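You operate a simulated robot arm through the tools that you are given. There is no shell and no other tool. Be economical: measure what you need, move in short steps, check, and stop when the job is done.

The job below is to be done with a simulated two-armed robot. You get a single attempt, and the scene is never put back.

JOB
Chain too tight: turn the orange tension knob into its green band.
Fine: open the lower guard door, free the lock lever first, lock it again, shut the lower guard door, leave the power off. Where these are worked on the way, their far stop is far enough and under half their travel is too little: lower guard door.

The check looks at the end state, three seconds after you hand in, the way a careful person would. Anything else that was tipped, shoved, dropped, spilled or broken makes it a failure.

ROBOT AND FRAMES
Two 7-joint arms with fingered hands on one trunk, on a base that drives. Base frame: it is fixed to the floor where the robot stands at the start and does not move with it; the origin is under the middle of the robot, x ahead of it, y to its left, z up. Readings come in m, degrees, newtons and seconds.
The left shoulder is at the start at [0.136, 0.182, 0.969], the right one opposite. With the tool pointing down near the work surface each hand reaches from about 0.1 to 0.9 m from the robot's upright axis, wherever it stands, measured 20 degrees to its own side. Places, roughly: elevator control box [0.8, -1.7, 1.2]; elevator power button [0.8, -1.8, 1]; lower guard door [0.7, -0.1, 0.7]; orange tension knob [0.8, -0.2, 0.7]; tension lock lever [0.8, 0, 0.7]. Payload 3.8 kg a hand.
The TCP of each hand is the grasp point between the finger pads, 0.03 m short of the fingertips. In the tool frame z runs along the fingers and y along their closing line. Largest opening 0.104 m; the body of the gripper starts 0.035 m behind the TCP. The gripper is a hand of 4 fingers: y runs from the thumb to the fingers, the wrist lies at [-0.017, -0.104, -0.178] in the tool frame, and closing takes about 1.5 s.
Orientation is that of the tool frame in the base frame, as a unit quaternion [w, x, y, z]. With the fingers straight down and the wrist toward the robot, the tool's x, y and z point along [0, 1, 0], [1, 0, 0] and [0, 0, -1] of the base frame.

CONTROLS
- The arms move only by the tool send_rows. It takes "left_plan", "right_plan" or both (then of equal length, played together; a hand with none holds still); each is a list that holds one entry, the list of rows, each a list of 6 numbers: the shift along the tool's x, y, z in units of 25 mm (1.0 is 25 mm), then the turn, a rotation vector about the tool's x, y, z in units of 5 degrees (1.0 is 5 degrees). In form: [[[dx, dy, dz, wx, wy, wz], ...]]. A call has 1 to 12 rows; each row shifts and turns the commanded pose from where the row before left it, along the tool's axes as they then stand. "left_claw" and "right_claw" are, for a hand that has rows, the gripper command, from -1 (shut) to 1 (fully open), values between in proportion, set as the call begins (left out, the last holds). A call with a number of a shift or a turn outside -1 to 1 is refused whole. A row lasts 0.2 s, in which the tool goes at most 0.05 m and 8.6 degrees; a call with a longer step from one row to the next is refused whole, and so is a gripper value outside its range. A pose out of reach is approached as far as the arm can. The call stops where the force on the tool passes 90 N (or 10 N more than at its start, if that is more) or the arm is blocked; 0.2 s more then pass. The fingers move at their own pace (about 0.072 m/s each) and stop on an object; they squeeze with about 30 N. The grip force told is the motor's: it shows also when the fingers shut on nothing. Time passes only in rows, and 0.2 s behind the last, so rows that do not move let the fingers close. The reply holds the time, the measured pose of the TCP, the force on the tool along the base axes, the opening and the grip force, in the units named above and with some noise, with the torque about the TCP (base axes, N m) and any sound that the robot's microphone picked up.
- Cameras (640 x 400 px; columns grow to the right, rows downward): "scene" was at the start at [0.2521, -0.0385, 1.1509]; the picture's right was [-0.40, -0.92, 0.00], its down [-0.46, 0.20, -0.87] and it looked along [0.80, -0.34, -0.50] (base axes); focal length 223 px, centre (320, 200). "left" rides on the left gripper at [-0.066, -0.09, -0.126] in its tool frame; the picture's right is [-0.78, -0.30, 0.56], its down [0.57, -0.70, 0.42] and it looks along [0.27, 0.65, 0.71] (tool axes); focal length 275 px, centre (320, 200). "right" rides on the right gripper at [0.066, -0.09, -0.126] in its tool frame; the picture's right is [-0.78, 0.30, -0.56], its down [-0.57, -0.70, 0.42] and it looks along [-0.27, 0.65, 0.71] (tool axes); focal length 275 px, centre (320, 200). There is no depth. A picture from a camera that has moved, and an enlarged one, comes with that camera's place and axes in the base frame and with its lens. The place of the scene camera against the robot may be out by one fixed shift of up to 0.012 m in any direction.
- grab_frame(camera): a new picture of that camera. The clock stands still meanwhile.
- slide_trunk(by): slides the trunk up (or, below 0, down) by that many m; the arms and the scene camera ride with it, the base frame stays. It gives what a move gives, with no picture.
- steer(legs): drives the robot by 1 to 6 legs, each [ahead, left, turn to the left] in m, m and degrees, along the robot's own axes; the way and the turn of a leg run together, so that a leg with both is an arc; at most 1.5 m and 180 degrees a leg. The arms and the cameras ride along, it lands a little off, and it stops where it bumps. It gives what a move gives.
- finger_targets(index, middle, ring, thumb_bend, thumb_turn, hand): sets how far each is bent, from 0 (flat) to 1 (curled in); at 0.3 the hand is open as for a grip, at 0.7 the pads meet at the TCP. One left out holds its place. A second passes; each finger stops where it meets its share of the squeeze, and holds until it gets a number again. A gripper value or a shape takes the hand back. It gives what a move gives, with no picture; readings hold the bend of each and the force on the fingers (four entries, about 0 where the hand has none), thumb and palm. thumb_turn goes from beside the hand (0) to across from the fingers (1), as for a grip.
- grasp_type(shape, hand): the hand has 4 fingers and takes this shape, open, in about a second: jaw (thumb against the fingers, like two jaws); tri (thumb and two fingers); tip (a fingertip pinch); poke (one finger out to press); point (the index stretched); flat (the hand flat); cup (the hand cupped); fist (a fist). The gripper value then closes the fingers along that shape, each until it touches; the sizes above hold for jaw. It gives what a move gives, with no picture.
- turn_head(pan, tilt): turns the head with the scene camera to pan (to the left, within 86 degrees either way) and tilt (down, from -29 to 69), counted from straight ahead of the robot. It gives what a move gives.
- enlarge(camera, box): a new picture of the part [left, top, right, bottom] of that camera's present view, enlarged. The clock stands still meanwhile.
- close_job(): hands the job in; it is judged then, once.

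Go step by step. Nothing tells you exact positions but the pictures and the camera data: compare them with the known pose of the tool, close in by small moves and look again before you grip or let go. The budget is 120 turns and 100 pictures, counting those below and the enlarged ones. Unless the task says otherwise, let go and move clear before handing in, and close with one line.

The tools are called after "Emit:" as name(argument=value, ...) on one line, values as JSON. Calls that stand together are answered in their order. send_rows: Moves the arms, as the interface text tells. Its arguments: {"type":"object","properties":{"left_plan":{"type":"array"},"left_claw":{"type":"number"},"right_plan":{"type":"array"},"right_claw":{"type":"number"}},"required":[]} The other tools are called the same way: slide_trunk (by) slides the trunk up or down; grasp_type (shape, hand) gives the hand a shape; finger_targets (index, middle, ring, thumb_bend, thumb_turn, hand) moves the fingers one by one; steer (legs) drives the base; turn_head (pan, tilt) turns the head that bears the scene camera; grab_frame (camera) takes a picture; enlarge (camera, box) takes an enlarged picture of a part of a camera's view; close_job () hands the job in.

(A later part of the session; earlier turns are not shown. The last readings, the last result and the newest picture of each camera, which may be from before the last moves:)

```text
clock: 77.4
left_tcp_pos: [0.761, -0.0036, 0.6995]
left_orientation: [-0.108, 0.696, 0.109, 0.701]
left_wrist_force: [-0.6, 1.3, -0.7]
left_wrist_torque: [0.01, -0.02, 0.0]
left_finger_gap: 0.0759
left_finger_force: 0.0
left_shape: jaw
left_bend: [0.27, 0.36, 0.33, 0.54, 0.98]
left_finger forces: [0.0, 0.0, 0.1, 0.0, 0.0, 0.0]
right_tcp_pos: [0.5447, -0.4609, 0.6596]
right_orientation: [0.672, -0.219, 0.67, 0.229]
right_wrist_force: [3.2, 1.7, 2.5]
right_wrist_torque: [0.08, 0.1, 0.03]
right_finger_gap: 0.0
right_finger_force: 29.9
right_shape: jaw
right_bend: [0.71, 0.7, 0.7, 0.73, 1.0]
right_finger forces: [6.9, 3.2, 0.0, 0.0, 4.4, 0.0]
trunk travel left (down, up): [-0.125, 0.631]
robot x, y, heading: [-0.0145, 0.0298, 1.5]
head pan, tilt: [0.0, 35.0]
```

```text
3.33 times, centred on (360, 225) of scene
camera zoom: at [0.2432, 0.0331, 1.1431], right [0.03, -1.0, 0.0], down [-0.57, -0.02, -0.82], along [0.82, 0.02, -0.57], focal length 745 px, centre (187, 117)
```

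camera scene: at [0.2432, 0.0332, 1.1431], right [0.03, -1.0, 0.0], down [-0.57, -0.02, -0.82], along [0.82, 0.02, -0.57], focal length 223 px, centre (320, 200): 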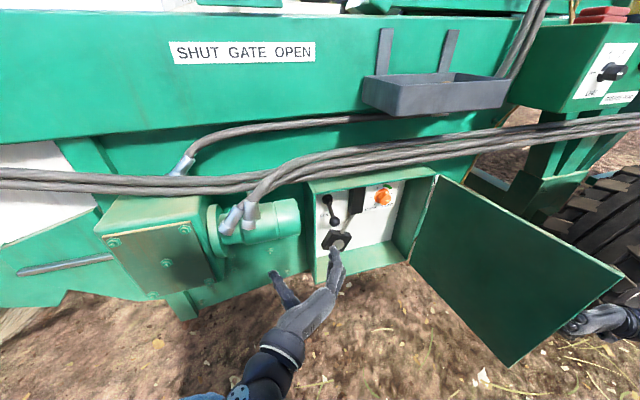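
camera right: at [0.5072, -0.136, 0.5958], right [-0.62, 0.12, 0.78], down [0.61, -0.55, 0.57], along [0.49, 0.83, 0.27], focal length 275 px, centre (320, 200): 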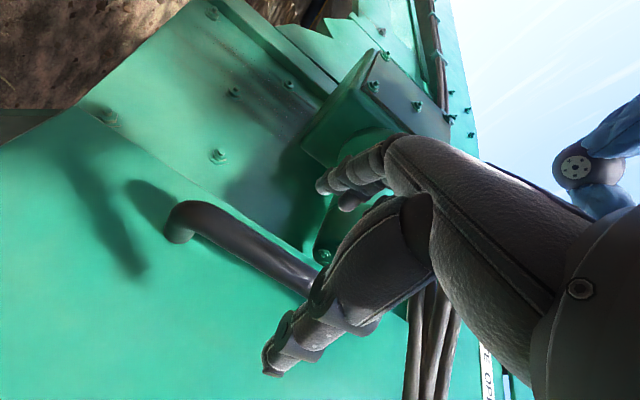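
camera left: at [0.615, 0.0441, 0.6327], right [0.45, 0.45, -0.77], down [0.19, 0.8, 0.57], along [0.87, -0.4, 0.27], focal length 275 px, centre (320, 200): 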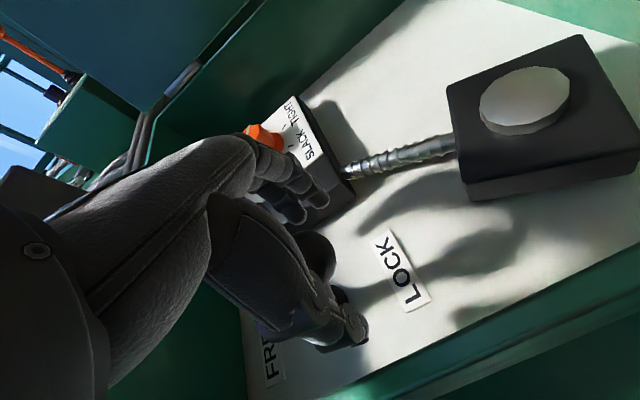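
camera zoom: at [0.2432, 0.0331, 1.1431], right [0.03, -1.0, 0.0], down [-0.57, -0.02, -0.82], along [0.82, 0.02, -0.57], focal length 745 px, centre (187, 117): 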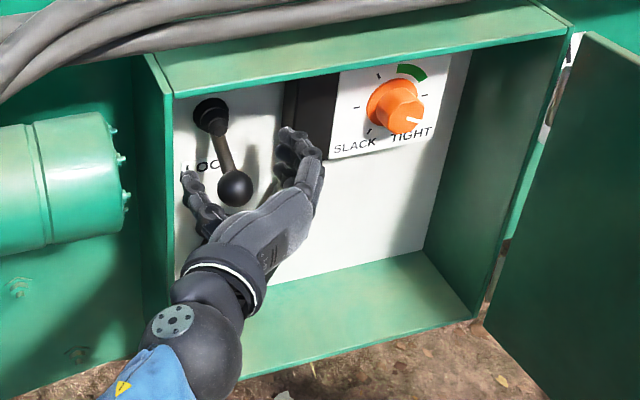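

The ball lies between thumb and fingers, so I'll close.

Emit:
send_rows(left_plan=[[[0, 0, 0, 0, 0, 0], [0, 0, 0, 0, 0, 0], [0, 0, 0, 0, 0, 0], [0, 0, 0, 0, 0, 0], [0, 0, 0, 0, 0, 0], [0, 0, 0, 0, 0, 0], [0, 0, 0, 0, 0, 0]]], left_claw=-1)

Emit:
enlarge(camera="scene", box=[280, 165, 440, 285])

```text
clock: 79.0
left_tcp_pos: [0.7614, -0.0011, 0.6995]
left_orientation: [-0.108, 0.696, 0.11, 0.701]
left_wrist_force: [6.8, 7.9, -0.6]
left_wrist_torque: [0.02, 0.01, -0.25]
left_finger_gap: 0.017
left_finger_force: 29.6
left_shape: jaw
left_bend: [0.7, 0.7, 0.7, 0.77, 1.0]
left_finger forces: [16.1, 7.7, 0.0, 0.1, 30.2, 0.1]
right_tcp_pos: [0.5433, -0.4605, 0.6597]
right_orientation: [0.671, -0.219, 0.67, 0.229]
right_wrist_force: [-0.4, 0.2, 3.3]
right_wrist_torque: [0.11, 0.08, 0.09]
right_finger_gap: 0.0
right_finger_force: 30.0
right_shape: jaw
right_bend: [0.71, 0.7, 0.7, 0.74, 1.0]
right_finger forces: [6.4, 3.5, 0.0, 0.1, 3.7, 0.1]
trunk travel left (down, up): [-0.125, 0.631]
robot x, y, heading: [-0.0143, 0.0288, 1.8]
head pan, tilt: [0.0, 35.0]
```

```text
3.33 times, centred on (360, 225) of scene
camera zoom: at [0.2435, 0.0336, 1.143], right [0.03, -1.0, 0.0], down [-0.57, -0.02, -0.82], along [0.82, 0.02, -0.57], focal length 745 px, centre (187, 117)
```

zoom: 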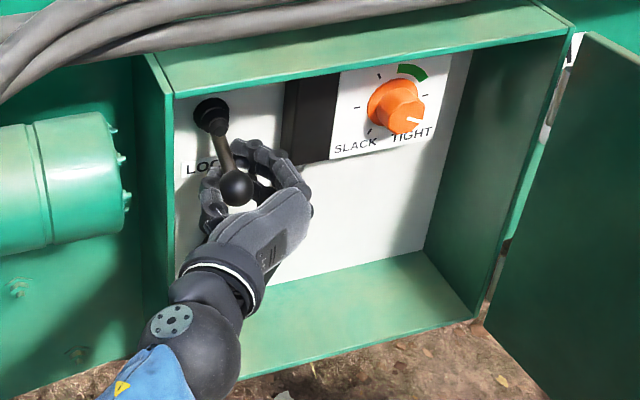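

Gripped. I'll move the ball up over the arc.

Emit:
send_rows(left_plan=[[[0.75, 0, -0.28, 0, 0, 0], [0.78, 0, -0.12, 0, 0, 0], [0.78, 0, 0.12, 0, 0, 0], [0.75, 0, 0.28, 0, 0, 0]]])

Emit:
enlarge(camera="scene", box=[280, 165, 440, 285])

```text
clock: 80.0
left_tcp_pos: [0.7555, -0.0061, 0.7581]
left_orientation: [-0.111, 0.708, 0.107, 0.689]
left_wrist_force: [-35.1, -0.3, -43.3]
left_wrist_torque: [-0.63, 0.86, 0.66]
left_finger_gap: 0.0135
left_finger_force: 29.9
left_shape: jaw
left_bend: [0.7, 0.7, 0.7, 0.78, 0.96]
left_finger forces: [34.4, 5.0, 0.0, 0.0, 32.3, 0.0]
right_tcp_pos: [0.5438, -0.4616, 0.6589]
right_orientation: [0.671, -0.22, 0.67, 0.23]
right_wrist_force: [2.4, 2.0, 6.7]
right_wrist_torque: [0.03, 0.13, -0.01]
right_finger_gap: 0.0001
right_finger_force: 29.7
right_shape: jaw
right_bend: [0.71, 0.7, 0.7, 0.74, 1.0]
right_finger forces: [5.9, 2.9, 0.0, 0.0, 3.3, 0.0]
trunk travel left (down, up): [-0.125, 0.631]
robot x, y, heading: [-0.0155, 0.0306, 1.5]
head pan, tilt: [0.0, 35.0]
```

```text
3.33 times, centred on (360, 225) of scene
camera zoom: at [0.2445, 0.0332, 1.1419], right [0.03, -1.0, 0.0], down [-0.57, -0.02, -0.82], along [0.82, 0.02, -0.57], focal length 745 px, centre (187, 117)
```

zoom: 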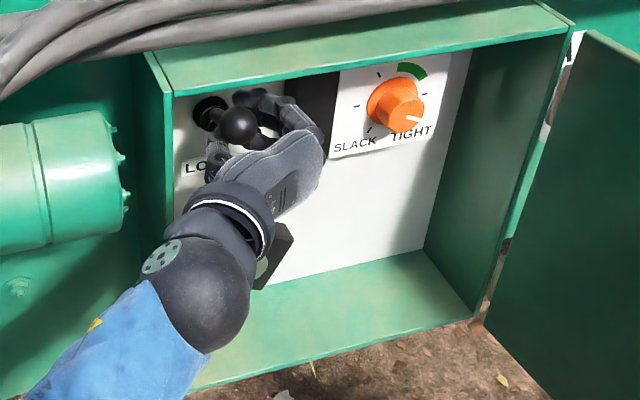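

The lever went up and resistance is rising. I'll nudge slightly more to be sure it's at the stop.

Emit:
send_rows(left_plan=[[[0.3, 0, 0.25, 0, 0, 0], [0.3, 0, 0.25, 0, 0, 0]]])

Emit:
enlarge(camera="scene", box=[280, 165, 440, 285])

```text
clock: 80.5
left_tcp_pos: [0.7577, -0.0053, 0.7565]
left_orientation: [-0.109, 0.716, 0.106, 0.681]
left_wrist_force: [-20.0, 4.9, -10.1]
left_wrist_torque: [-0.16, 0.28, 0.53]
left_finger_gap: 0.0134
left_finger_force: 29.5
left_shape: jaw
left_bend: [0.7, 0.7, 0.7, 0.79, 0.96]
left_finger forces: [13.1, 5.9, 0.1, 0.0, 27.2, 0.1]
right_tcp_pos: [0.544, -0.459, 0.6596]
right_orientation: [0.672, -0.22, 0.669, 0.229]
right_wrist_force: [2.8, 1.1, -4.0]
right_wrist_torque: [0.13, 0.0, 0.04]
right_finger_gap: 0.0
right_finger_force: 30.3
right_shape: jaw
right_bend: [0.71, 0.7, 0.7, 0.74, 1.0]
right_finger forces: [6.3, 2.6, 0.0, 0.1, 3.5, 0.0]
trunk travel left (down, up): [-0.125, 0.631]
robot x, y, heading: [-0.0158, 0.0275, 1.4]
head pan, tilt: [0.0, 35.0]
stopped in row 2 (left hand): the force on the tool passed its limit at 94 N (the readings are from after the stop); the commanded pose is now the measured one
```

```text
3.33 times, centred on (360, 225) of scene
camera zoom: at [0.2422, 0.033, 1.1437], right [0.03, -1.0, 0.0], down [-0.57, -0.02, -0.82], along [0.82, 0.02, -0.57], focal length 745 px, centre (187, 117)
```

zoom: 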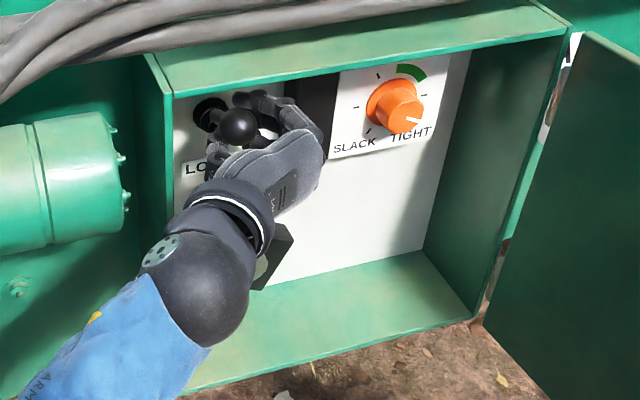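

It stopped at a hard limit. I'll release, back off, and check the lever position.

Emit:
send_rows(left_plan=[[[0, 0, 0, 0, 0, 0], [0, 0, 0, 0, 0, 0], [0, 0, 0, 0, 0, 0], [0, 0, 0, 0, 0, 0], [0, 0, 0, 0, 0, 0], [0, 0, -1, 0, 0, 0], [0, 0, -1, 0, 0, 0], [0, 0, -1, 0, 0, 0], [0, 0, -1, 0, 0, 0], [0, 0, -1, 0, 0, 0], [0, 0, -1, 0, 0, 0]]], left_claw=0.45)

Emit:
enlarge(camera="scene", box=[280, 165, 440, 285])

Emit:
grab_frame(camera="left")

```text
clock: 82.9
left_tcp_pos: [0.6138, -0.0518, 0.7658]
left_orientation: [-0.108, 0.714, 0.106, 0.684]
left_wrist_force: [1.5, -0.6, -0.3]
left_wrist_torque: [0.0, 0.0, -0.03]
left_finger_gap: 0.0751
left_finger_force: 0.1
left_shape: jaw
left_bend: [0.27, 0.36, 0.33, 0.55, 0.99]
left_finger forces: [0.0, 0.0, 0.0, 0.0, 0.1, 0.1]
right_tcp_pos: [0.5437, -0.4609, 0.6608]
right_orientation: [0.672, -0.22, 0.669, 0.23]
right_wrist_force: [3.3, 2.6, -0.7]
right_wrist_torque: [0.14, -0.01, 0.06]
right_finger_gap: 0.0
right_finger_force: 30.1
right_shape: jaw
right_bend: [0.71, 0.7, 0.7, 0.74, 1.0]
right_finger forces: [6.6, 2.4, 0.1, 0.0, 4.0, 0.0]
trunk travel left (down, up): [-0.125, 0.631]
robot x, y, heading: [-0.0169, 0.0295, 1.4]
head pan, tilt: [0.0, 35.0]
```

```text
3.33 times, centred on (360, 225) of scene
camera zoom: at [0.2431, 0.0327, 1.143], right [0.03, -1.0, 0.0], down [-0.57, -0.02, -0.82], along [0.82, 0.02, -0.57], focal length 745 px, centre (187, 117)
```

zoom: 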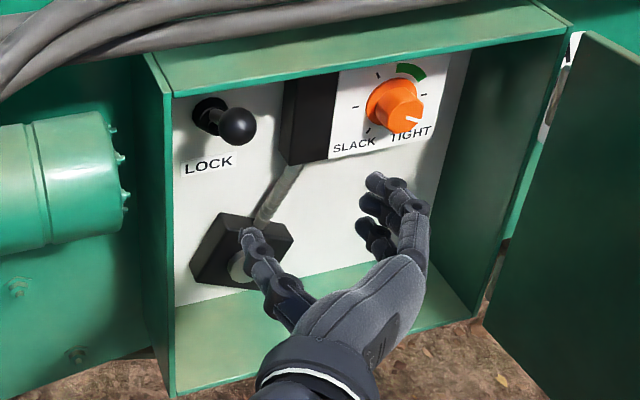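

```text
44 pictures are left
camera left: at [0.4657, -0.0032, 0.7066], right [0.41, 0.45, -0.8], down [0.22, 0.8, 0.56], along [0.89, -0.41, 0.23], focal length 275 px, centre (320, 200)
```

left: 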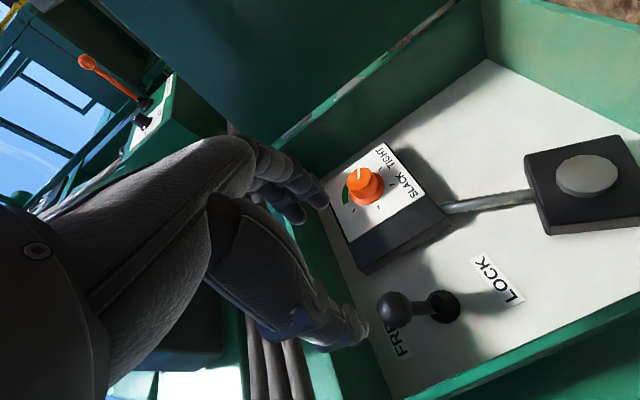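

The lever is up at FREE (ball at z 0.773, symmetric about the pivot). The knob front triangulates to about (0.845, −0.165, 0.736). I'll align the left hand with it.

Emit:
send_rows(left_plan=[[[-0.2, 1, 0, 0, 0.48, 0], [-0.2, 1, 0, 0, 0, 0], [-0.2, 1, 0, 0, 0, 0], [-0.2, 1, 0, 0, 0, 0], [-0.2, 1, 0, 0, 0, 0], [-0.2, 1, 0, 0, 0, 0], [0, 1, 1, 0, 0, 0], [0, 0, 1, 0, 0, 0], [0, 0, 1, 0, 0, 0]]], left_claw=0.6)

Emit:
grab_frame(camera="left")

Emit:
enlarge(camera="scene", box=[300, 165, 420, 245])

```text
clock: 84.9
left_tcp_pos: [0.7159, -0.154, 0.7362]
left_orientation: [-0.109, 0.699, 0.104, 0.699]
left_wrist_force: [0.2, 0.0, -0.6]
left_wrist_torque: [0.04, -0.03, 0.02]
left_finger_gap: 0.083
left_finger_force: 0.0
left_shape: jaw
left_bend: [0.27, 0.34, 0.31, 0.47, 0.98]
left_finger forces: [0.0, 0.1, 0.0, 0.0, 0.0, 0.0]
left hand out of reach, approached as far as the arm can: row 6, 7, 9
right_tcp_pos: [0.5441, -0.46, 0.6606]
right_orientation: [0.672, -0.219, 0.669, 0.229]
right_wrist_force: [4.4, 3.2, -0.1]
right_wrist_torque: [0.12, -0.01, 0.01]
right_finger_gap: 0.0
right_finger_force: 29.9
right_shape: jaw
right_bend: [0.71, 0.7, 0.7, 0.74, 1.0]
right_finger forces: [6.9, 2.3, 0.1, 0.1, 4.4, 0.0]
trunk travel left (down, up): [-0.125, 0.631]
robot x, y, heading: [-0.0114, 0.0265, 1.3]
head pan, tilt: [0.0, 35.0]
```

```text
43 pictures are left
camera left: at [0.5689, -0.1043, 0.6713], right [0.44, 0.46, -0.77], down [0.2, 0.79, 0.58], along [0.88, -0.41, 0.26], focal length 275 px, centre (320, 200)
```

left: 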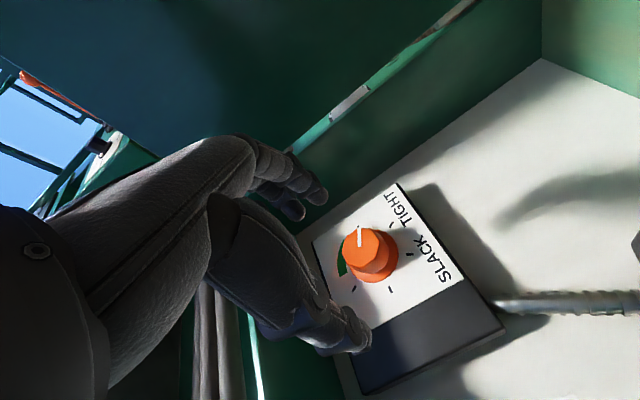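

```text
5.00 times, centred on (360, 205) of scene
camera zoom: at [0.2435, 0.0332, 1.1428], right [0.03, -1.0, 0.0], down [-0.57, -0.02, -0.82], along [0.82, 0.02, -0.57], focal length 1117 px, centre (120, 175)
```

zoom: 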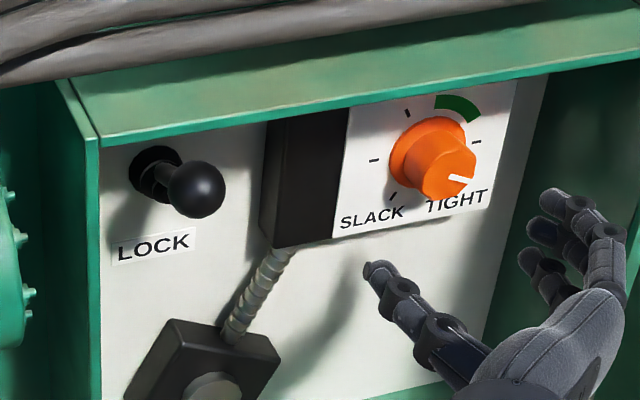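

The left arm is at its reach limit here. I'll release the door handle, pull both hands back a little, and shift the base right.

Emit:
send_rows(right_plan=[[[0, 0, 0, 0, 0, 0], [0, 0, 0, 0, 0, 0], [0, 0, 0, 0, 0, 0], [0, 0, 0, 0, 0, 0], [0, 0, 0, 0, 0, 0], [0, 0, 0, 0, 0, 0]]], right_claw=1, left_plan=[[[0, 0, -1, 0, 0, 0], [0, 0, -1, 0, 0, 0], [0, 0, -1, 0, 0, 0], [0, 0, -1, 0, 0, 0], [0, -1, -1, 0, 0, 0], [0, -1, 0, 0, 0, 0]]])

Emit:
send_rows(right_plan=[[[0, 0, -1, 0, 0, 0], [0, 0, -1, 0, 0, 0], [0, 0, -1, 0, 0, 0], [0, 0, -1, 0, 0, 0]]])

Emit:
turn_head(pan=-15, tilt=45)

Emit:
grab_frame(camera="scene")

```text
clock: 86.3
left_tcp_pos: [0.5804, -0.1425, 0.7378]
left_orientation: [-0.111, 0.699, 0.104, 0.699]
left_wrist_force: [0.3, 0.3, 0.0]
left_wrist_torque: [0.01, 0.02, -0.02]
left_finger_gap: 0.0831
left_finger_force: 0.2
left_shape: jaw
left_bend: [0.27, 0.34, 0.31, 0.47, 0.98]
left_finger forces: [0.0, 0.0, 0.0, 0.0, 0.0, 0.0]
right_tcp_pos: [0.5431, -0.4614, 0.6602]
right_orientation: [0.673, -0.219, 0.669, 0.229]
right_wrist_force: [1.4, -1.3, 3.6]
right_wrist_torque: [0.47, 0.33, -0.77]
right_finger_gap: 0.0987
right_finger_force: 0.1
right_shape: jaw
right_bend: [0.32, 0.37, 0.33, 0.3, 0.97]
right_finger forces: [24.8, 7.3, 2.3, 0.1, 0.0, 0.0]
trunk travel left (down, up): [-0.125, 0.631]
robot x, y, heading: [-0.0124, 0.0276, 1.3]
head pan, tilt: [0.0, 35.0]
```

```text
clock: 87.3
left_tcp_pos: [0.5818, -0.1429, 0.7378]
left_orientation: [-0.111, 0.7, 0.103, 0.698]
left_wrist_force: [0.3, -0.3, -0.5]
left_wrist_torque: [0.01, -0.02, 0.02]
left_finger_gap: 0.083
left_finger_force: 0.1
left_shape: jaw
left_bend: [0.27, 0.34, 0.31, 0.47, 0.98]
left_finger forces: [0.0, 0.1, 0.0, 0.0, 0.0, 0.0]
right_tcp_pos: [0.456, -0.5108, 0.6673]
right_orientation: [0.672, -0.219, 0.669, 0.23]
right_wrist_force: [-0.7, -1.0, 0.4]
right_wrist_torque: [0.02, 0.0, -0.02]
right_finger_gap: 0.1038
right_finger_force: 0.1
right_shape: jaw
right_bend: [0.3, 0.3, 0.3, 0.3, 0.97]
right_finger forces: [0.0, 0.0, 0.0, 0.0, 0.0, 0.0]
right hand out of reach, approached as far as the arm can: row 3, 4
trunk travel left (down, up): [-0.125, 0.631]
robot x, y, heading: [-0.0125, 0.0291, 1.4]
head pan, tilt: [0.0, 35.0]
```

```text
clock: 88.0
left_tcp_pos: [0.58, -0.1443, 0.7361]
left_orientation: [-0.111, 0.699, 0.103, 0.699]
left_wrist_force: [0.1, -0.7, -0.9]
left_wrist_torque: [-0.02, -0.03, 0.01]
left_finger_gap: 0.0831
left_finger_force: 0.1
left_shape: jaw
left_bend: [0.27, 0.34, 0.31, 0.47, 0.98]
left_finger forces: [0.0, 0.1, 0.1, 0.0, 0.0, 0.0]
right_tcp_pos: [0.4547, -0.5117, 0.6661]
right_orientation: [0.672, -0.219, 0.669, 0.229]
right_wrist_force: [0.5, -0.7, 0.4]
right_wrist_torque: [0.02, 0.01, 0.03]
right_finger_gap: 0.1039
right_finger_force: 0.1
right_shape: jaw
right_bend: [0.3, 0.3, 0.3, 0.3, 0.97]
right_finger forces: [0.0, 0.0, 0.0, 0.0, 0.0, 0.0]
trunk travel left (down, up): [-0.125, 0.631]
robot x, y, heading: [-0.0155, 0.0311, 1.6]
head pan, tilt: [-15.0, 45.0]
```

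```text
41 pictures are left
camera scene: at [0.2337, 0.0113, 1.1283], right [-0.23, -0.97, 0.0], down [-0.69, 0.16, -0.71], along [0.69, -0.16, -0.71], focal length 223 px, centre (320, 200)
```

scene: 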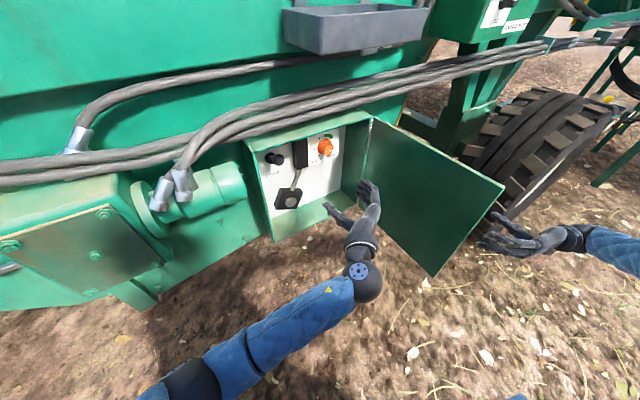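

The door stays open on its own. I'll move the left hand left to keep clear of the walls, then shift the base right 0.2 m.

Emit:
send_rows(left_plan=[[[0, -1, 0, 0, 0, 0], [0, -1, 0, 0, 0, 0], [0, -1, 0, 0, 0, 0], [0, -1, 0, 0, 0, 0], [0, -1, 0, 0, 0, 0], [0, -1, 0, 0, 0, 0]]])

Emit:
steer(legs=[[0.05, -0.2, 0]])

Emit:
turn_head(pan=5, tilt=35)

Emit:
grab_frame(camera="scene")

```text
clock: 89.5
left_tcp_pos: [0.5371, -0.0002, 0.7372]
left_orientation: [-0.111, 0.699, 0.103, 0.699]
left_wrist_force: [-0.5, 0.3, -0.6]
left_wrist_torque: [0.0, 0.01, 0.0]
left_finger_gap: 0.0831
left_finger_force: 0.0
left_shape: jaw
left_bend: [0.27, 0.34, 0.31, 0.47, 0.98]
left_finger forces: [0.0, 0.0, 0.0, 0.0, 0.1, 0.0]
right_tcp_pos: [0.4562, -0.5113, 0.6671]
right_orientation: [0.671, -0.219, 0.67, 0.229]
right_wrist_force: [0.3, 0.4, -0.5]
right_wrist_torque: [-0.01, 0.04, 0.06]
right_finger_gap: 0.1039
right_finger_force: 0.1
right_shape: jaw
right_bend: [0.3, 0.3, 0.3, 0.3, 0.97]
right_finger forces: [0.0, 0.0, 0.0, 0.0, 0.0, 0.0]
trunk travel left (down, up): [-0.125, 0.631]
robot x, y, heading: [-0.0141, 0.0315, 1.3]
head pan, tilt: [-15.0, 45.0]
```

```text
clock: 91.1
left_tcp_pos: [0.5915, -0.1978, 0.7376]
left_orientation: [-0.111, 0.699, 0.104, 0.698]
left_wrist_force: [-0.3, 0.8, -0.8]
left_wrist_torque: [0.02, 0.02, -0.07]
left_finger_gap: 0.0831
left_finger_force: 0.1
left_shape: jaw
left_bend: [0.27, 0.34, 0.31, 0.47, 0.98]
left_finger forces: [0.1, 0.0, 0.0, 0.0, 0.0, 0.0]
right_tcp_pos: [0.5133, -0.7092, 0.666]
right_orientation: [0.671, -0.219, 0.669, 0.231]
right_wrist_force: [0.4, -0.2, -0.4]
right_wrist_torque: [0.02, -0.02, -0.03]
right_finger_gap: 0.1035
right_finger_force: 0.0
right_shape: jaw
right_bend: [0.3, 0.3, 0.3, 0.3, 0.97]
right_finger forces: [0.0, 0.0, 0.0, 0.1, 0.0, 0.1]
trunk travel left (down, up): [-0.125, 0.631]
robot x, y, heading: [0.0439, -0.1701, 1.6]
head pan, tilt: [-15.0, 45.0]
```

```text
clock: 91.9
left_tcp_pos: [0.5926, -0.1982, 0.7381]
left_orientation: [-0.111, 0.7, 0.104, 0.698]
left_wrist_force: [-0.3, -0.2, 0.2]
left_wrist_torque: [0.0, 0.0, 0.0]
left_finger_gap: 0.0829
left_finger_force: 0.1
left_shape: jaw
left_bend: [0.27, 0.34, 0.31, 0.47, 0.98]
left_finger forces: [0.1, 0.0, 0.0, 0.0, 0.1, 0.0]
right_tcp_pos: [0.5137, -0.7088, 0.6669]
right_orientation: [0.671, -0.22, 0.669, 0.23]
right_wrist_force: [-0.3, -0.9, 0.5]
right_wrist_torque: [-0.03, 0.01, 0.03]
right_finger_gap: 0.1037
right_finger_force: 0.1
right_shape: jaw
right_bend: [0.3, 0.3, 0.3, 0.3, 0.97]
right_finger forces: [0.1, 0.1, 0.0, 0.1, 0.1, 0.0]
trunk travel left (down, up): [-0.125, 0.631]
robot x, y, heading: [0.0421, -0.1707, 1.6]
head pan, tilt: [5.0, 35.0]
```

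```text
40 pictures are left
camera scene: at [0.2982, -0.1581, 1.143], right [0.12, -0.99, 0.0], down [-0.57, -0.07, -0.82], along [0.81, 0.09, -0.57], focal length 223 px, centre (320, 200)
```

scene: 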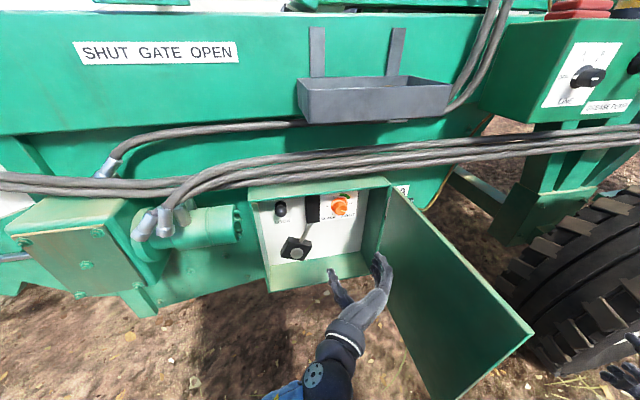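

Emit:
enlarge(camera="scene", box=[260, 170, 420, 270])

Emit:
grab_frame(camera="left")

```text
4.00 times, centred on (340, 220) of scene
camera zoom: at [0.2982, -0.1581, 1.143], right [0.12, -0.99, 0.0], down [-0.57, -0.07, -0.82], along [0.81, 0.09, -0.57], focal length 894 px, centre (240, 120)
```

zoom: 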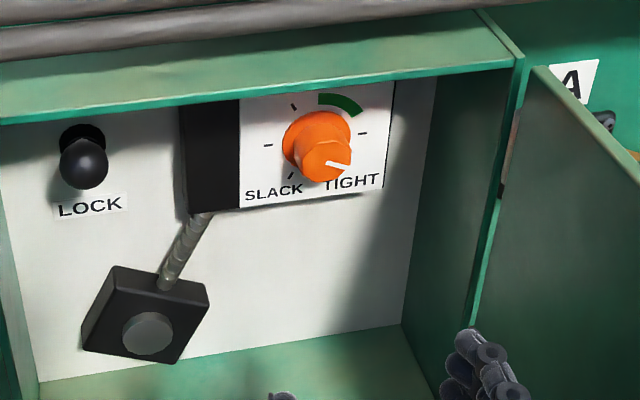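

```text
38 pictures are left
camera left: at [0.4455, -0.1493, 0.6724], right [0.44, 0.46, -0.77], down [0.19, 0.79, 0.58], along [0.88, -0.41, 0.26], focal length 275 px, centre (320, 200)
```

left: 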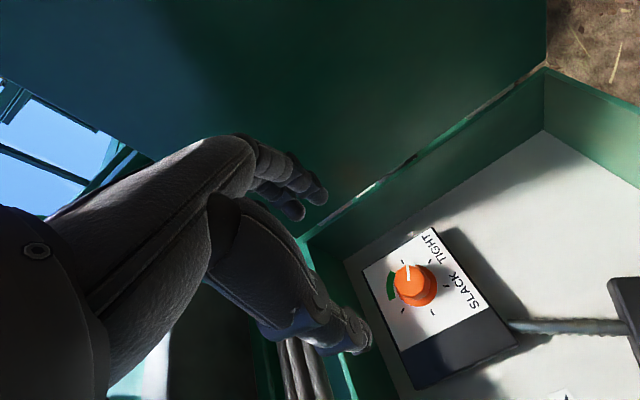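

Knob cap front is at about (0.83, −0.161, 0.737). I'll align and approach.

Emit:
send_rows(left_plan=[[[0, 0.73, 0.5, 0, 0, 0], [0, 0.73, 0.5, 0, 0, 0], [0, 0, 1, 0, 0, 0], [0, 0, 1, 0, 0, 0], [0, 0, 1, 0, 0, 0], [0, 0, 1, 0, 0, 0], [0, 0, 1, 0, 0, 0]]])

Emit:
grab_frame(camera="left")

Emit:
enlarge(camera="scene", box=[260, 170, 420, 270])

```text
clock: 93.5
left_tcp_pos: [0.747, -0.1871, 0.7388]
left_orientation: [-0.11, 0.699, 0.104, 0.699]
left_wrist_force: [0.2, 0.8, -0.1]
left_wrist_torque: [0.02, 0.0, 0.04]
left_finger_gap: 0.0831
left_finger_force: 0.1
left_shape: jaw
left_bend: [0.27, 0.34, 0.31, 0.47, 0.98]
left_finger forces: [0.0, 0.0, 0.1, 0.0, 0.0, 0.0]
right_tcp_pos: [0.5133, -0.7093, 0.6666]
right_orientation: [0.672, -0.22, 0.669, 0.23]
right_wrist_force: [-0.2, -0.4, -0.7]
right_wrist_torque: [-0.03, -0.02, -0.04]
right_finger_gap: 0.1039
right_finger_force: 0.0
right_shape: jaw
right_bend: [0.3, 0.3, 0.3, 0.3, 0.97]
right_finger forces: [0.0, 0.0, 0.0, 0.1, 0.0, 0.0]
trunk travel left (down, up): [-0.125, 0.631]
robot x, y, heading: [0.0436, -0.1707, 1.7]
head pan, tilt: [5.0, 35.0]
```

```text
37 pictures are left
camera left: at [0.6008, -0.1391, 0.6731], right [0.44, 0.46, -0.77], down [0.2, 0.79, 0.58], along [0.88, -0.41, 0.26], focal length 275 px, centre (320, 200)
```

left: 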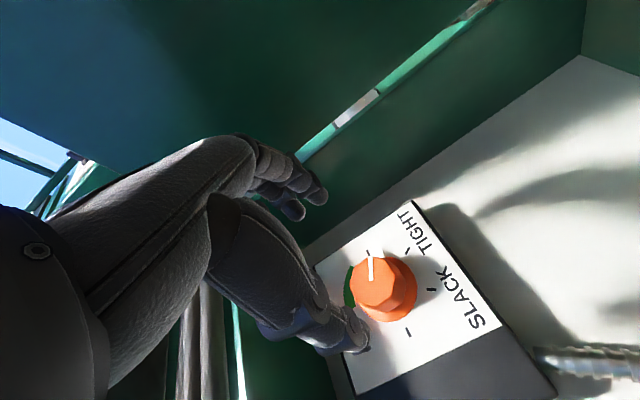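

```text
4.00 times, centred on (340, 220) of scene
camera zoom: at [0.2983, -0.158, 1.143], right [0.12, -0.99, 0.0], down [-0.57, -0.07, -0.82], along [0.81, 0.1, -0.57], focal length 894 px, centre (240, 120)
```

zoom: 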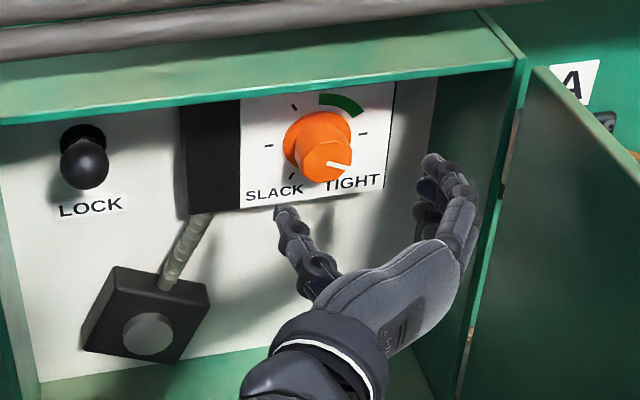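

Emit:
send_rows(left_plan=[[[0, -0.1, 1, 0, 0, 0], [0, 0, 1, 0, 0, 0], [0, 0, 1, 0, 0, 0], [0, 0, 0.2, 0, 0, 0]]])

Emit:
grab_frame(camera="left")

Emit:
enlarge(camera="scene", box=[260, 170, 420, 270])

```text
clock: 94.5
left_tcp_pos: [0.8218, -0.161, 0.7373]
left_orientation: [-0.111, 0.699, 0.105, 0.698]
left_wrist_force: [-0.2, -0.5, 0.5]
left_wrist_torque: [0.02, -0.01, 0.0]
left_finger_gap: 0.0828
left_finger_force: 0.0
left_shape: jaw
left_bend: [0.27, 0.34, 0.31, 0.47, 0.98]
left_finger forces: [0.0, 0.1, 0.0, 0.0, 0.0, 0.0]
right_tcp_pos: [0.513, -0.708, 0.6671]
right_orientation: [0.671, -0.22, 0.669, 0.23]
right_wrist_force: [0.2, 0.1, 0.1]
right_wrist_torque: [0.0, 0.0, 0.01]
right_finger_gap: 0.1038
right_finger_force: 0.1
right_shape: jaw
right_bend: [0.3, 0.3, 0.3, 0.3, 0.97]
right_finger forces: [0.0, 0.0, 0.0, 0.0, 0.1, 0.0]
trunk travel left (down, up): [-0.125, 0.631]
robot x, y, heading: [0.0421, -0.1722, 1.6]
head pan, tilt: [5.0, 35.0]
```

```text
35 pictures are left
camera left: at [0.6764, -0.1128, 0.6729], right [0.44, 0.46, -0.77], down [0.2, 0.79, 0.58], along [0.88, -0.41, 0.26], focal length 275 px, centre (320, 200)
```

left: 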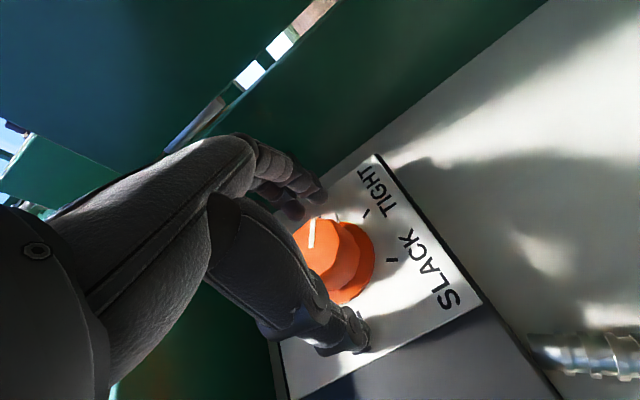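

```text
4.00 times, centred on (340, 220) of scene
camera zoom: at [0.2983, -0.158, 1.143], right [0.12, -0.99, 0.0], down [-0.57, -0.07, -0.82], along [0.81, 0.1, -0.57], focal length 894 px, centre (240, 120)
```

zoom: 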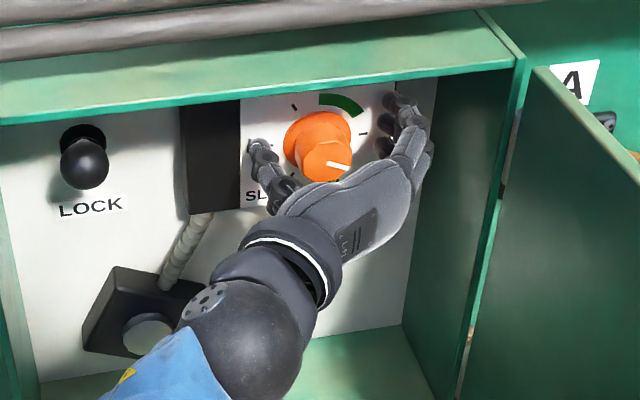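

The knob is between thumb and fingers. I'll close and then turn −40° about the tool axis (counter-clockwise, toward slack).

Emit:
send_rows(left_plan=[[[0, 0, 0, 0, 0, 0], [0, 0, 0, 0, 0, 0], [0, 0, 0, 0, 0, 0], [0, 0, 0, 0, 0, 0], [0, 0, 0, 0, 0, 0], [0, 0, 0, 0, 0, 0]]], left_claw=-1)

Emit:
send_rows(left_plan=[[[0, 0, 0, 0, 0, -1], [0, 0, 0, 0, 0, -1], [0, 0, 0, 0, 0, -1], [0, 0, 0, 0, 0, -1], [0, 0, 0, 0, 0, -1], [0, 0, 0, 0, 0, -1], [0, 0, 0, 0, 0, -1], [0, 0, 0, 0, 0, -1]]])

Emit:
enlarge(camera="scene", box=[260, 170, 420, 270])

```text
clock: 95.9
left_tcp_pos: [0.8232, -0.1611, 0.7385]
left_orientation: [-0.111, 0.7, 0.104, 0.698]
left_wrist_force: [-1.1, 2.5, 1.0]
left_wrist_torque: [0.02, 0.02, 0.24]
left_finger_gap: 0.0328
left_finger_force: 30.0
left_shape: jaw
left_bend: [0.74, 0.58, 0.62, 0.72, 1.0]
left_finger forces: [15.6, 8.6, 0.1, 0.0, 29.2, 0.0]
right_tcp_pos: [0.5132, -0.7079, 0.6655]
right_orientation: [0.671, -0.22, 0.67, 0.229]
right_wrist_force: [-0.2, 0.2, 0.1]
right_wrist_torque: [0.0, -0.04, 0.0]
right_finger_gap: 0.1034
right_finger_force: 0.1
right_shape: jaw
right_bend: [0.3, 0.3, 0.3, 0.3, 0.97]
right_finger forces: [0.0, 0.0, 0.0, 0.0, 0.1, 0.0]
trunk travel left (down, up): [-0.125, 0.631]
robot x, y, heading: [0.0392, -0.1678, 1.7]
head pan, tilt: [5.0, 35.0]
```

```text
clock: 97.7
left_tcp_pos: [0.8214, -0.1571, 0.7365]
left_orientation: [0.131, 0.621, 0.336, 0.696]
left_wrist_force: [-5.8, -2.0, 4.4]
left_wrist_torque: [0.1, -0.23, -0.25]
left_finger_gap: 0.032
left_finger_force: 29.7
left_shape: jaw
left_bend: [0.73, 0.56, 0.62, 0.74, 1.0]
left_finger forces: [19.5, 13.2, 0.0, 0.0, 28.5, 0.1]
right_tcp_pos: [0.5127, -0.7086, 0.6678]
right_orientation: [0.672, -0.219, 0.669, 0.23]
right_wrist_force: [0.3, -0.4, -0.1]
right_wrist_torque: [0.0, -0.01, 0.04]
right_finger_gap: 0.1041
right_finger_force: 0.1
right_shape: jaw
right_bend: [0.3, 0.3, 0.3, 0.3, 0.97]
right_finger forces: [0.0, 0.1, 0.0, 0.0, 0.0, 0.1]
trunk travel left (down, up): [-0.125, 0.631]
robot x, y, heading: [0.0433, -0.1725, 1.9]
head pan, tilt: [5.0, 35.0]
```

```text
4.00 times, centred on (340, 220) of scene
camera zoom: at [0.2973, -0.158, 1.1433], right [0.12, -0.99, 0.0], down [-0.57, -0.07, -0.82], along [0.81, 0.1, -0.57], focal length 894 px, centre (240, 120)
```

zoom: 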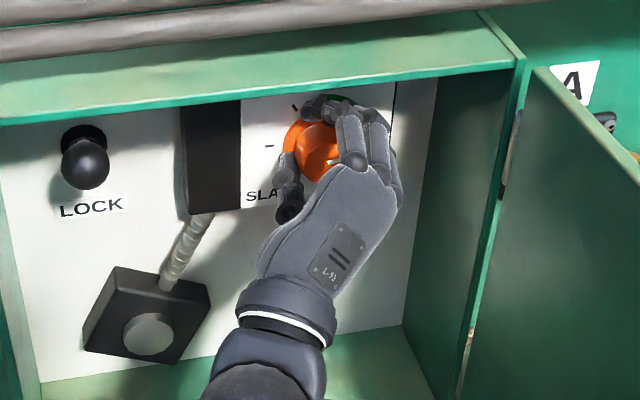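

It turned 40° without slipping much, as far as I can see. The estimated total needed is about 88°, so I'll turn 45° more.

Emit:
send_rows(left_plan=[[[0, 0, 0, 0, 0, -1], [0, 0, 0, 0, 0, -1], [0, 0, 0, 0, 0, -1], [0, 0, 0, 0, 0, -1], [0, 0, 0, 0, 0, -1], [0, 0, 0, 0, 0, -1], [0, 0, 0, 0, 0, -1], [0, 0, 0, 0, 0, -1], [0, 0, 0, 0, 0, -1]]])

Emit:
enlarge(camera="scene", box=[310, 180, 390, 230])

Emit:
grab_frame(camera="left")

```text
clock: 99.7
left_tcp_pos: [0.7898, -0.1547, 0.7559]
left_orientation: [0.386, 0.452, 0.546, 0.591]
left_wrist_force: [-0.9, 0.2, -0.9]
left_wrist_torque: [0.0, -0.03, 0.0]
left_finger_gap: 0.0216
left_finger_force: 30.0
left_shape: jaw
left_bend: [0.74, 0.74, 0.62, 0.86, 1.0]
left_finger forces: [0.0, 0.1, 0.0, 0.1, 0.1, 0.0]
left hand out of reach, approached as far as the arm can: row 7, 9
right_tcp_pos: [0.5121, -0.7098, 0.6679]
right_orientation: [0.672, -0.22, 0.669, 0.229]
right_wrist_force: [0.5, -0.5, 0.0]
right_wrist_torque: [-0.03, 0.01, 0.0]
right_finger_gap: 0.1039
right_finger_force: 0.0
right_shape: jaw
right_bend: [0.3, 0.3, 0.3, 0.3, 0.97]
right_finger forces: [0.0, 0.0, 0.0, 0.0, 0.0, 0.0]
trunk travel left (down, up): [-0.125, 0.631]
robot x, y, heading: [0.0432, -0.168, 1.6]
head pan, tilt: [5.0, 35.0]
```

```text
8.00 times, centred on (350, 205) of scene
camera zoom: at [0.297, -0.1585, 1.1435], right [0.12, -0.99, 0.0], down [-0.57, -0.07, -0.82], along [0.81, 0.09, -0.57], focal length 1787 px, centre (80, 160)
```

zoom: 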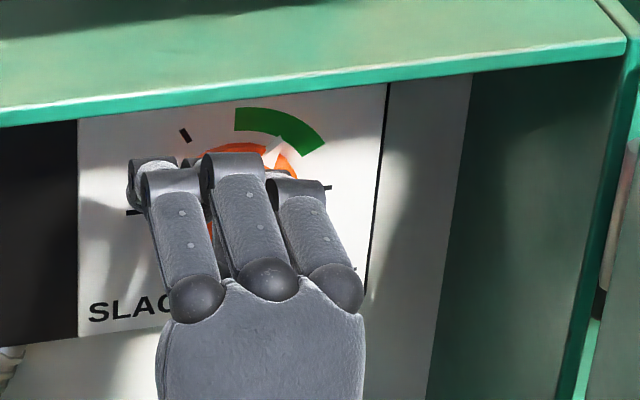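

```text
31 pictures are left
camera left: at [0.687, -0.2437, 0.6592], right [0.75, -0.54, -0.38], down [0.21, 0.74, -0.63], along [0.63, 0.4, 0.67], focal length 275 px, centre (320, 200)
```

left: 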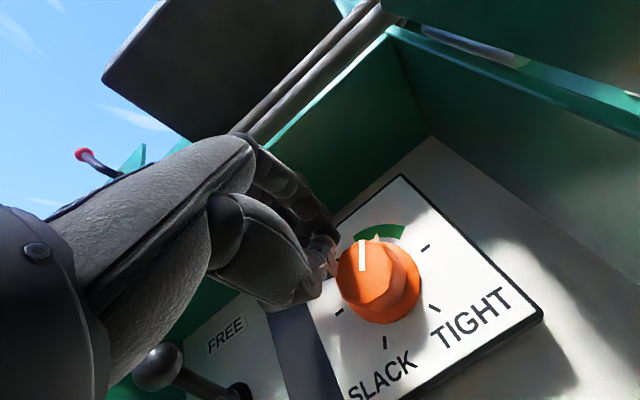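

The hand slipped off near its reach limit, but the pointer has moved to about the green band. I'll zoom in.

Emit:
enlarge(camera="left", box=[310, 190, 470, 340])

```text
2.67 times, centred on (390, 265) of left
camera zoom: at [0.687, -0.2437, 0.6592], right [0.75, -0.54, -0.38], down [0.21, 0.74, -0.63], along [0.63, 0.4, 0.67], focal length 734 px, centre (133, 27)
```

zoom: 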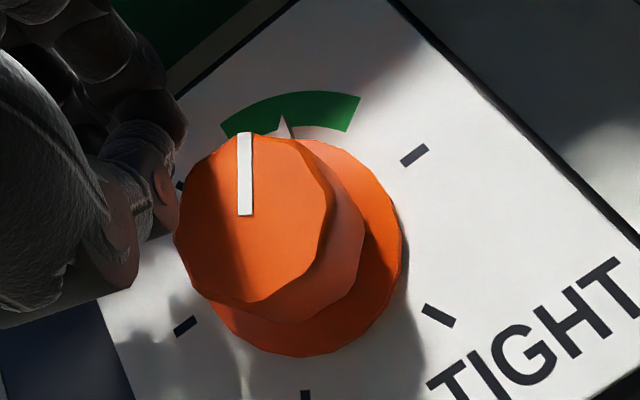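

The triangular pointer is right in the middle of the green band. I'll back the left hand straight out and roll it back.

Emit:
send_rows(left_plan=[[[0, 0, -1, 0, 0, 0], [0, 0, -1, 0, 0, 0], [0, 0, -1, 0, 0, 0], [0, 0, -1, 0, 0, 0], [0, 0, -1, 0, 0, 0], [0, 0, -1, 0, 0, 0], [0, 0, 0, 0, 0, 1], [0, 0, 0, 0, 0, 1], [0, 0, 0, 0, 0, 1], [0, 0, 0, 0, 0, 1], [0, 0, 0, 0, 0, 1], [0, 0, 0, 0, 0, 1]]])

Emit:
send_rows(left_plan=[[[0, 0, 0, 0, 0, 1], [0, 0, 0, 0, 0, 1], [0, 0, 0, 0, 0, 1], [0, 0, 0, 0, 0, 1], [0, 0, 0, 0, 0, 1], [0, 0, 0, 0, 0, 1], [0, 0, 0, 0, 0, 1], [0, 0, 0, 0, 0, 1], [0, 0, 0, 0, 0, 1], [0, 0, 0, 0, 0, 1], [0, 0, 0, 0, 0, 1]]], left_claw=0.45)

Emit:
enlarge(camera="scene", box=[250, 170, 410, 270])

```text
clock: 100.7
left_tcp_pos: [0.7461, -0.1502, 0.8196]
left_orientation: [0.404, 0.406, 0.508, 0.643]
left_wrist_force: [-17.9, -8.1, -14.1]
left_wrist_torque: [-0.02, 0.12, 0.11]
left_finger_gap: 0.022
left_finger_force: 29.8
left_shape: jaw
left_bend: [0.75, 0.74, 0.73, 0.85, 1.0]
left_finger forces: [0.0, 4.1, 5.0, 0.1, 0.0, 0.0]
right_tcp_pos: [0.5136, -0.7092, 0.6661]
right_orientation: [0.671, -0.219, 0.67, 0.229]
right_wrist_force: [0.3, 0.1, -0.4]
right_wrist_torque: [0.01, 0.01, -0.01]
right_finger_gap: 0.1037
right_finger_force: 0.2
right_shape: jaw
right_bend: [0.3, 0.3, 0.3, 0.3, 0.97]
right_finger forces: [0.1, 0.1, 0.0, 0.0, 0.1, 0.0]
trunk travel left (down, up): [-0.125, 0.631]
robot x, y, heading: [0.0413, -0.1692, 1.8]
head pan, tilt: [5.0, 35.0]
stopped in row 4 (left hand): the arm was blocked; the commanded pose is now the measured one
```

```text
clock: 103.2
left_tcp_pos: [0.7586, -0.1322, 0.8473]
left_orientation: [0.053, 0.571, 0.259, 0.777]
left_wrist_force: [-0.6, -2.1, -6.1]
left_wrist_torque: [-0.32, 0.1, -0.06]
left_finger_gap: 0.0755
left_finger_force: 0.1
left_shape: jaw
left_bend: [0.27, 0.36, 0.33, 0.55, 0.95]
left_finger forces: [0.1, 0.0, 0.1, 0.0, 6.4, 0.0]
right_tcp_pos: [0.5132, -0.7092, 0.666]
right_orientation: [0.672, -0.22, 0.67, 0.229]
right_wrist_force: [0.0, -0.3, 0.1]
right_wrist_torque: [-0.01, -0.04, -0.01]
right_finger_gap: 0.1037
right_finger_force: 0.0
right_shape: jaw
right_bend: [0.3, 0.3, 0.3, 0.3, 0.97]
right_finger forces: [0.1, 0.0, 0.1, 0.0, 0.1, 0.0]
trunk travel left (down, up): [-0.125, 0.631]
robot x, y, heading: [0.0419, -0.1698, 1.7]
head pan, tilt: [5.0, 35.0]
stopped in row 11 (left hand): the arm was blocked; the commanded pose is now the measured one
```

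```text
4.00 times, centred on (330, 220) of scene
camera zoom: at [0.2988, -0.1583, 1.143], right [0.12, -0.99, 0.0], down [-0.57, -0.07, -0.82], along [0.81, 0.1, -0.57], focal length 894 px, centre (280, 120)
```

zoom: 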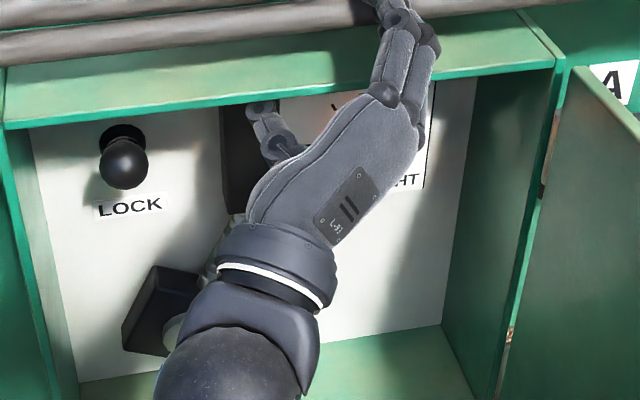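

The hand drifted up and now straddles the box's top edge. I'll withdraw it straight out along the panel normal.

Emit:
send_rows(left_plan=[[[0.09, 0.04, -0.48, 0, 0, 0], [0.18, 0.08, -0.97, 0, 0, 0], [0.18, 0.08, -0.97, 0, 0, 0], [0.18, 0.08, -0.97, 0, 0, 0], [0.18, 0.08, -0.97, 0, 0, 0], [0.18, 0.08, -0.97, 0, 0, 0]]])

Emit:
enlarge(camera="scene", box=[240, 150, 440, 290])

```text
clock: 104.3
left_tcp_pos: [0.6927, -0.1375, 0.9107]
left_orientation: [0.029, 0.495, 0.212, 0.842]
left_wrist_force: [-0.3, -0.3, -0.5]
left_wrist_torque: [0.01, 0.01, -0.04]
left_finger_gap: 0.0755
left_finger_force: 0.1
left_shape: jaw
left_bend: [0.27, 0.36, 0.33, 0.54, 0.98]
left_finger forces: [0.1, 0.0, 0.0, 0.0, 0.0, 0.1]
right_tcp_pos: [0.5139, -0.7079, 0.6678]
right_orientation: [0.671, -0.22, 0.669, 0.23]
right_wrist_force: [-0.6, 1.8, 0.0]
right_wrist_torque: [0.04, 0.01, 0.0]
right_finger_gap: 0.1038
right_finger_force: 0.0
right_shape: jaw
right_bend: [0.3, 0.3, 0.3, 0.3, 0.97]
right_finger forces: [0.1, 0.1, 0.0, 0.0, 0.0, 0.1]
trunk travel left (down, up): [-0.125, 0.631]
robot x, y, heading: [0.0438, -0.1732, 1.6]
head pan, tilt: [5.0, 35.0]
stopped in row 5 (left hand): the arm was blocked; the commanded pose is now the measured one
```

```text
2.86 times, centred on (340, 220) of scene
camera zoom: at [0.2978, -0.1576, 1.1433], right [0.12, -0.99, 0.0], down [-0.57, -0.07, -0.82], along [0.81, 0.1, -0.57], focal length 638 px, centre (263, 143)
```

zoom: 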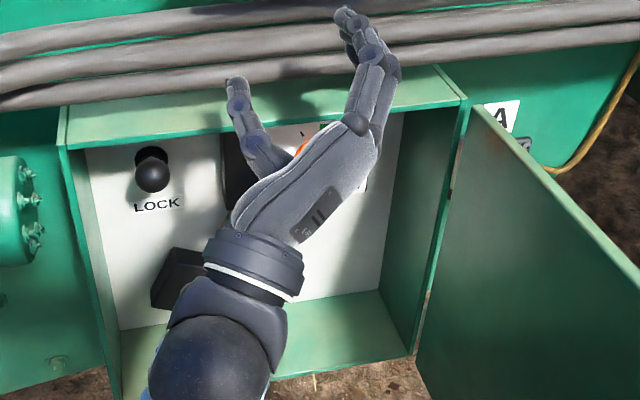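

The arm is folding awkwardly. I'll move the hand left, where it's roomier.

Emit:
send_rows(left_plan=[[[0.4, -0.91, 0, 0, 0, 0], [0.4, -0.91, 0, 0, 0, 0], [0.4, -0.91, 0, 0, 0, 0], [0.4, -0.91, 0, 0, 0, 0], [0.4, -0.91, 0, 0, 0, 0]]])

Emit:
grab_frame(camera="scene")

```text
clock: 105.5
left_tcp_pos: [0.6482, -0.0218, 0.9084]
left_orientation: [0.032, 0.496, 0.214, 0.841]
left_wrist_force: [0.0, -0.3, -1.0]
left_wrist_torque: [-0.05, 0.01, 0.0]
left_finger_gap: 0.0754
left_finger_force: 0.0
left_shape: jaw
left_bend: [0.27, 0.36, 0.33, 0.54, 0.98]
left_finger forces: [0.0, 0.1, 0.0, 0.0, 0.1, 0.0]
right_tcp_pos: [0.5138, -0.7086, 0.6669]
right_orientation: [0.671, -0.221, 0.669, 0.23]
right_wrist_force: [-0.6, 0.0, 0.2]
right_wrist_torque: [0.01, -0.03, -0.04]
right_finger_gap: 0.1038
right_finger_force: 0.1
right_shape: jaw
right_bend: [0.3, 0.3, 0.3, 0.3, 0.97]
right_finger forces: [0.0, 0.1, 0.0, 0.0, 0.0, 0.0]
trunk travel left (down, up): [-0.125, 0.631]
robot x, y, heading: [0.045, -0.1719, 1.6]
head pan, tilt: [5.0, 35.0]
```

```text
27 pictures are left
camera scene: at [0.298, -0.1579, 1.1431], right [0.12, -0.99, 0.0], down [-0.57, -0.07, -0.82], along [0.81, 0.1, -0.57], focal length 223 px, centre (320, 200)
```

scene: 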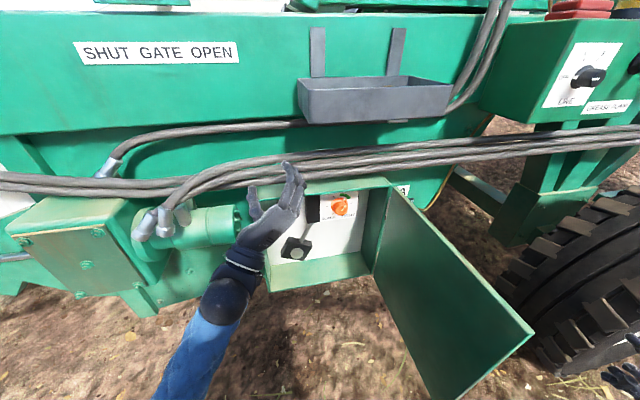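

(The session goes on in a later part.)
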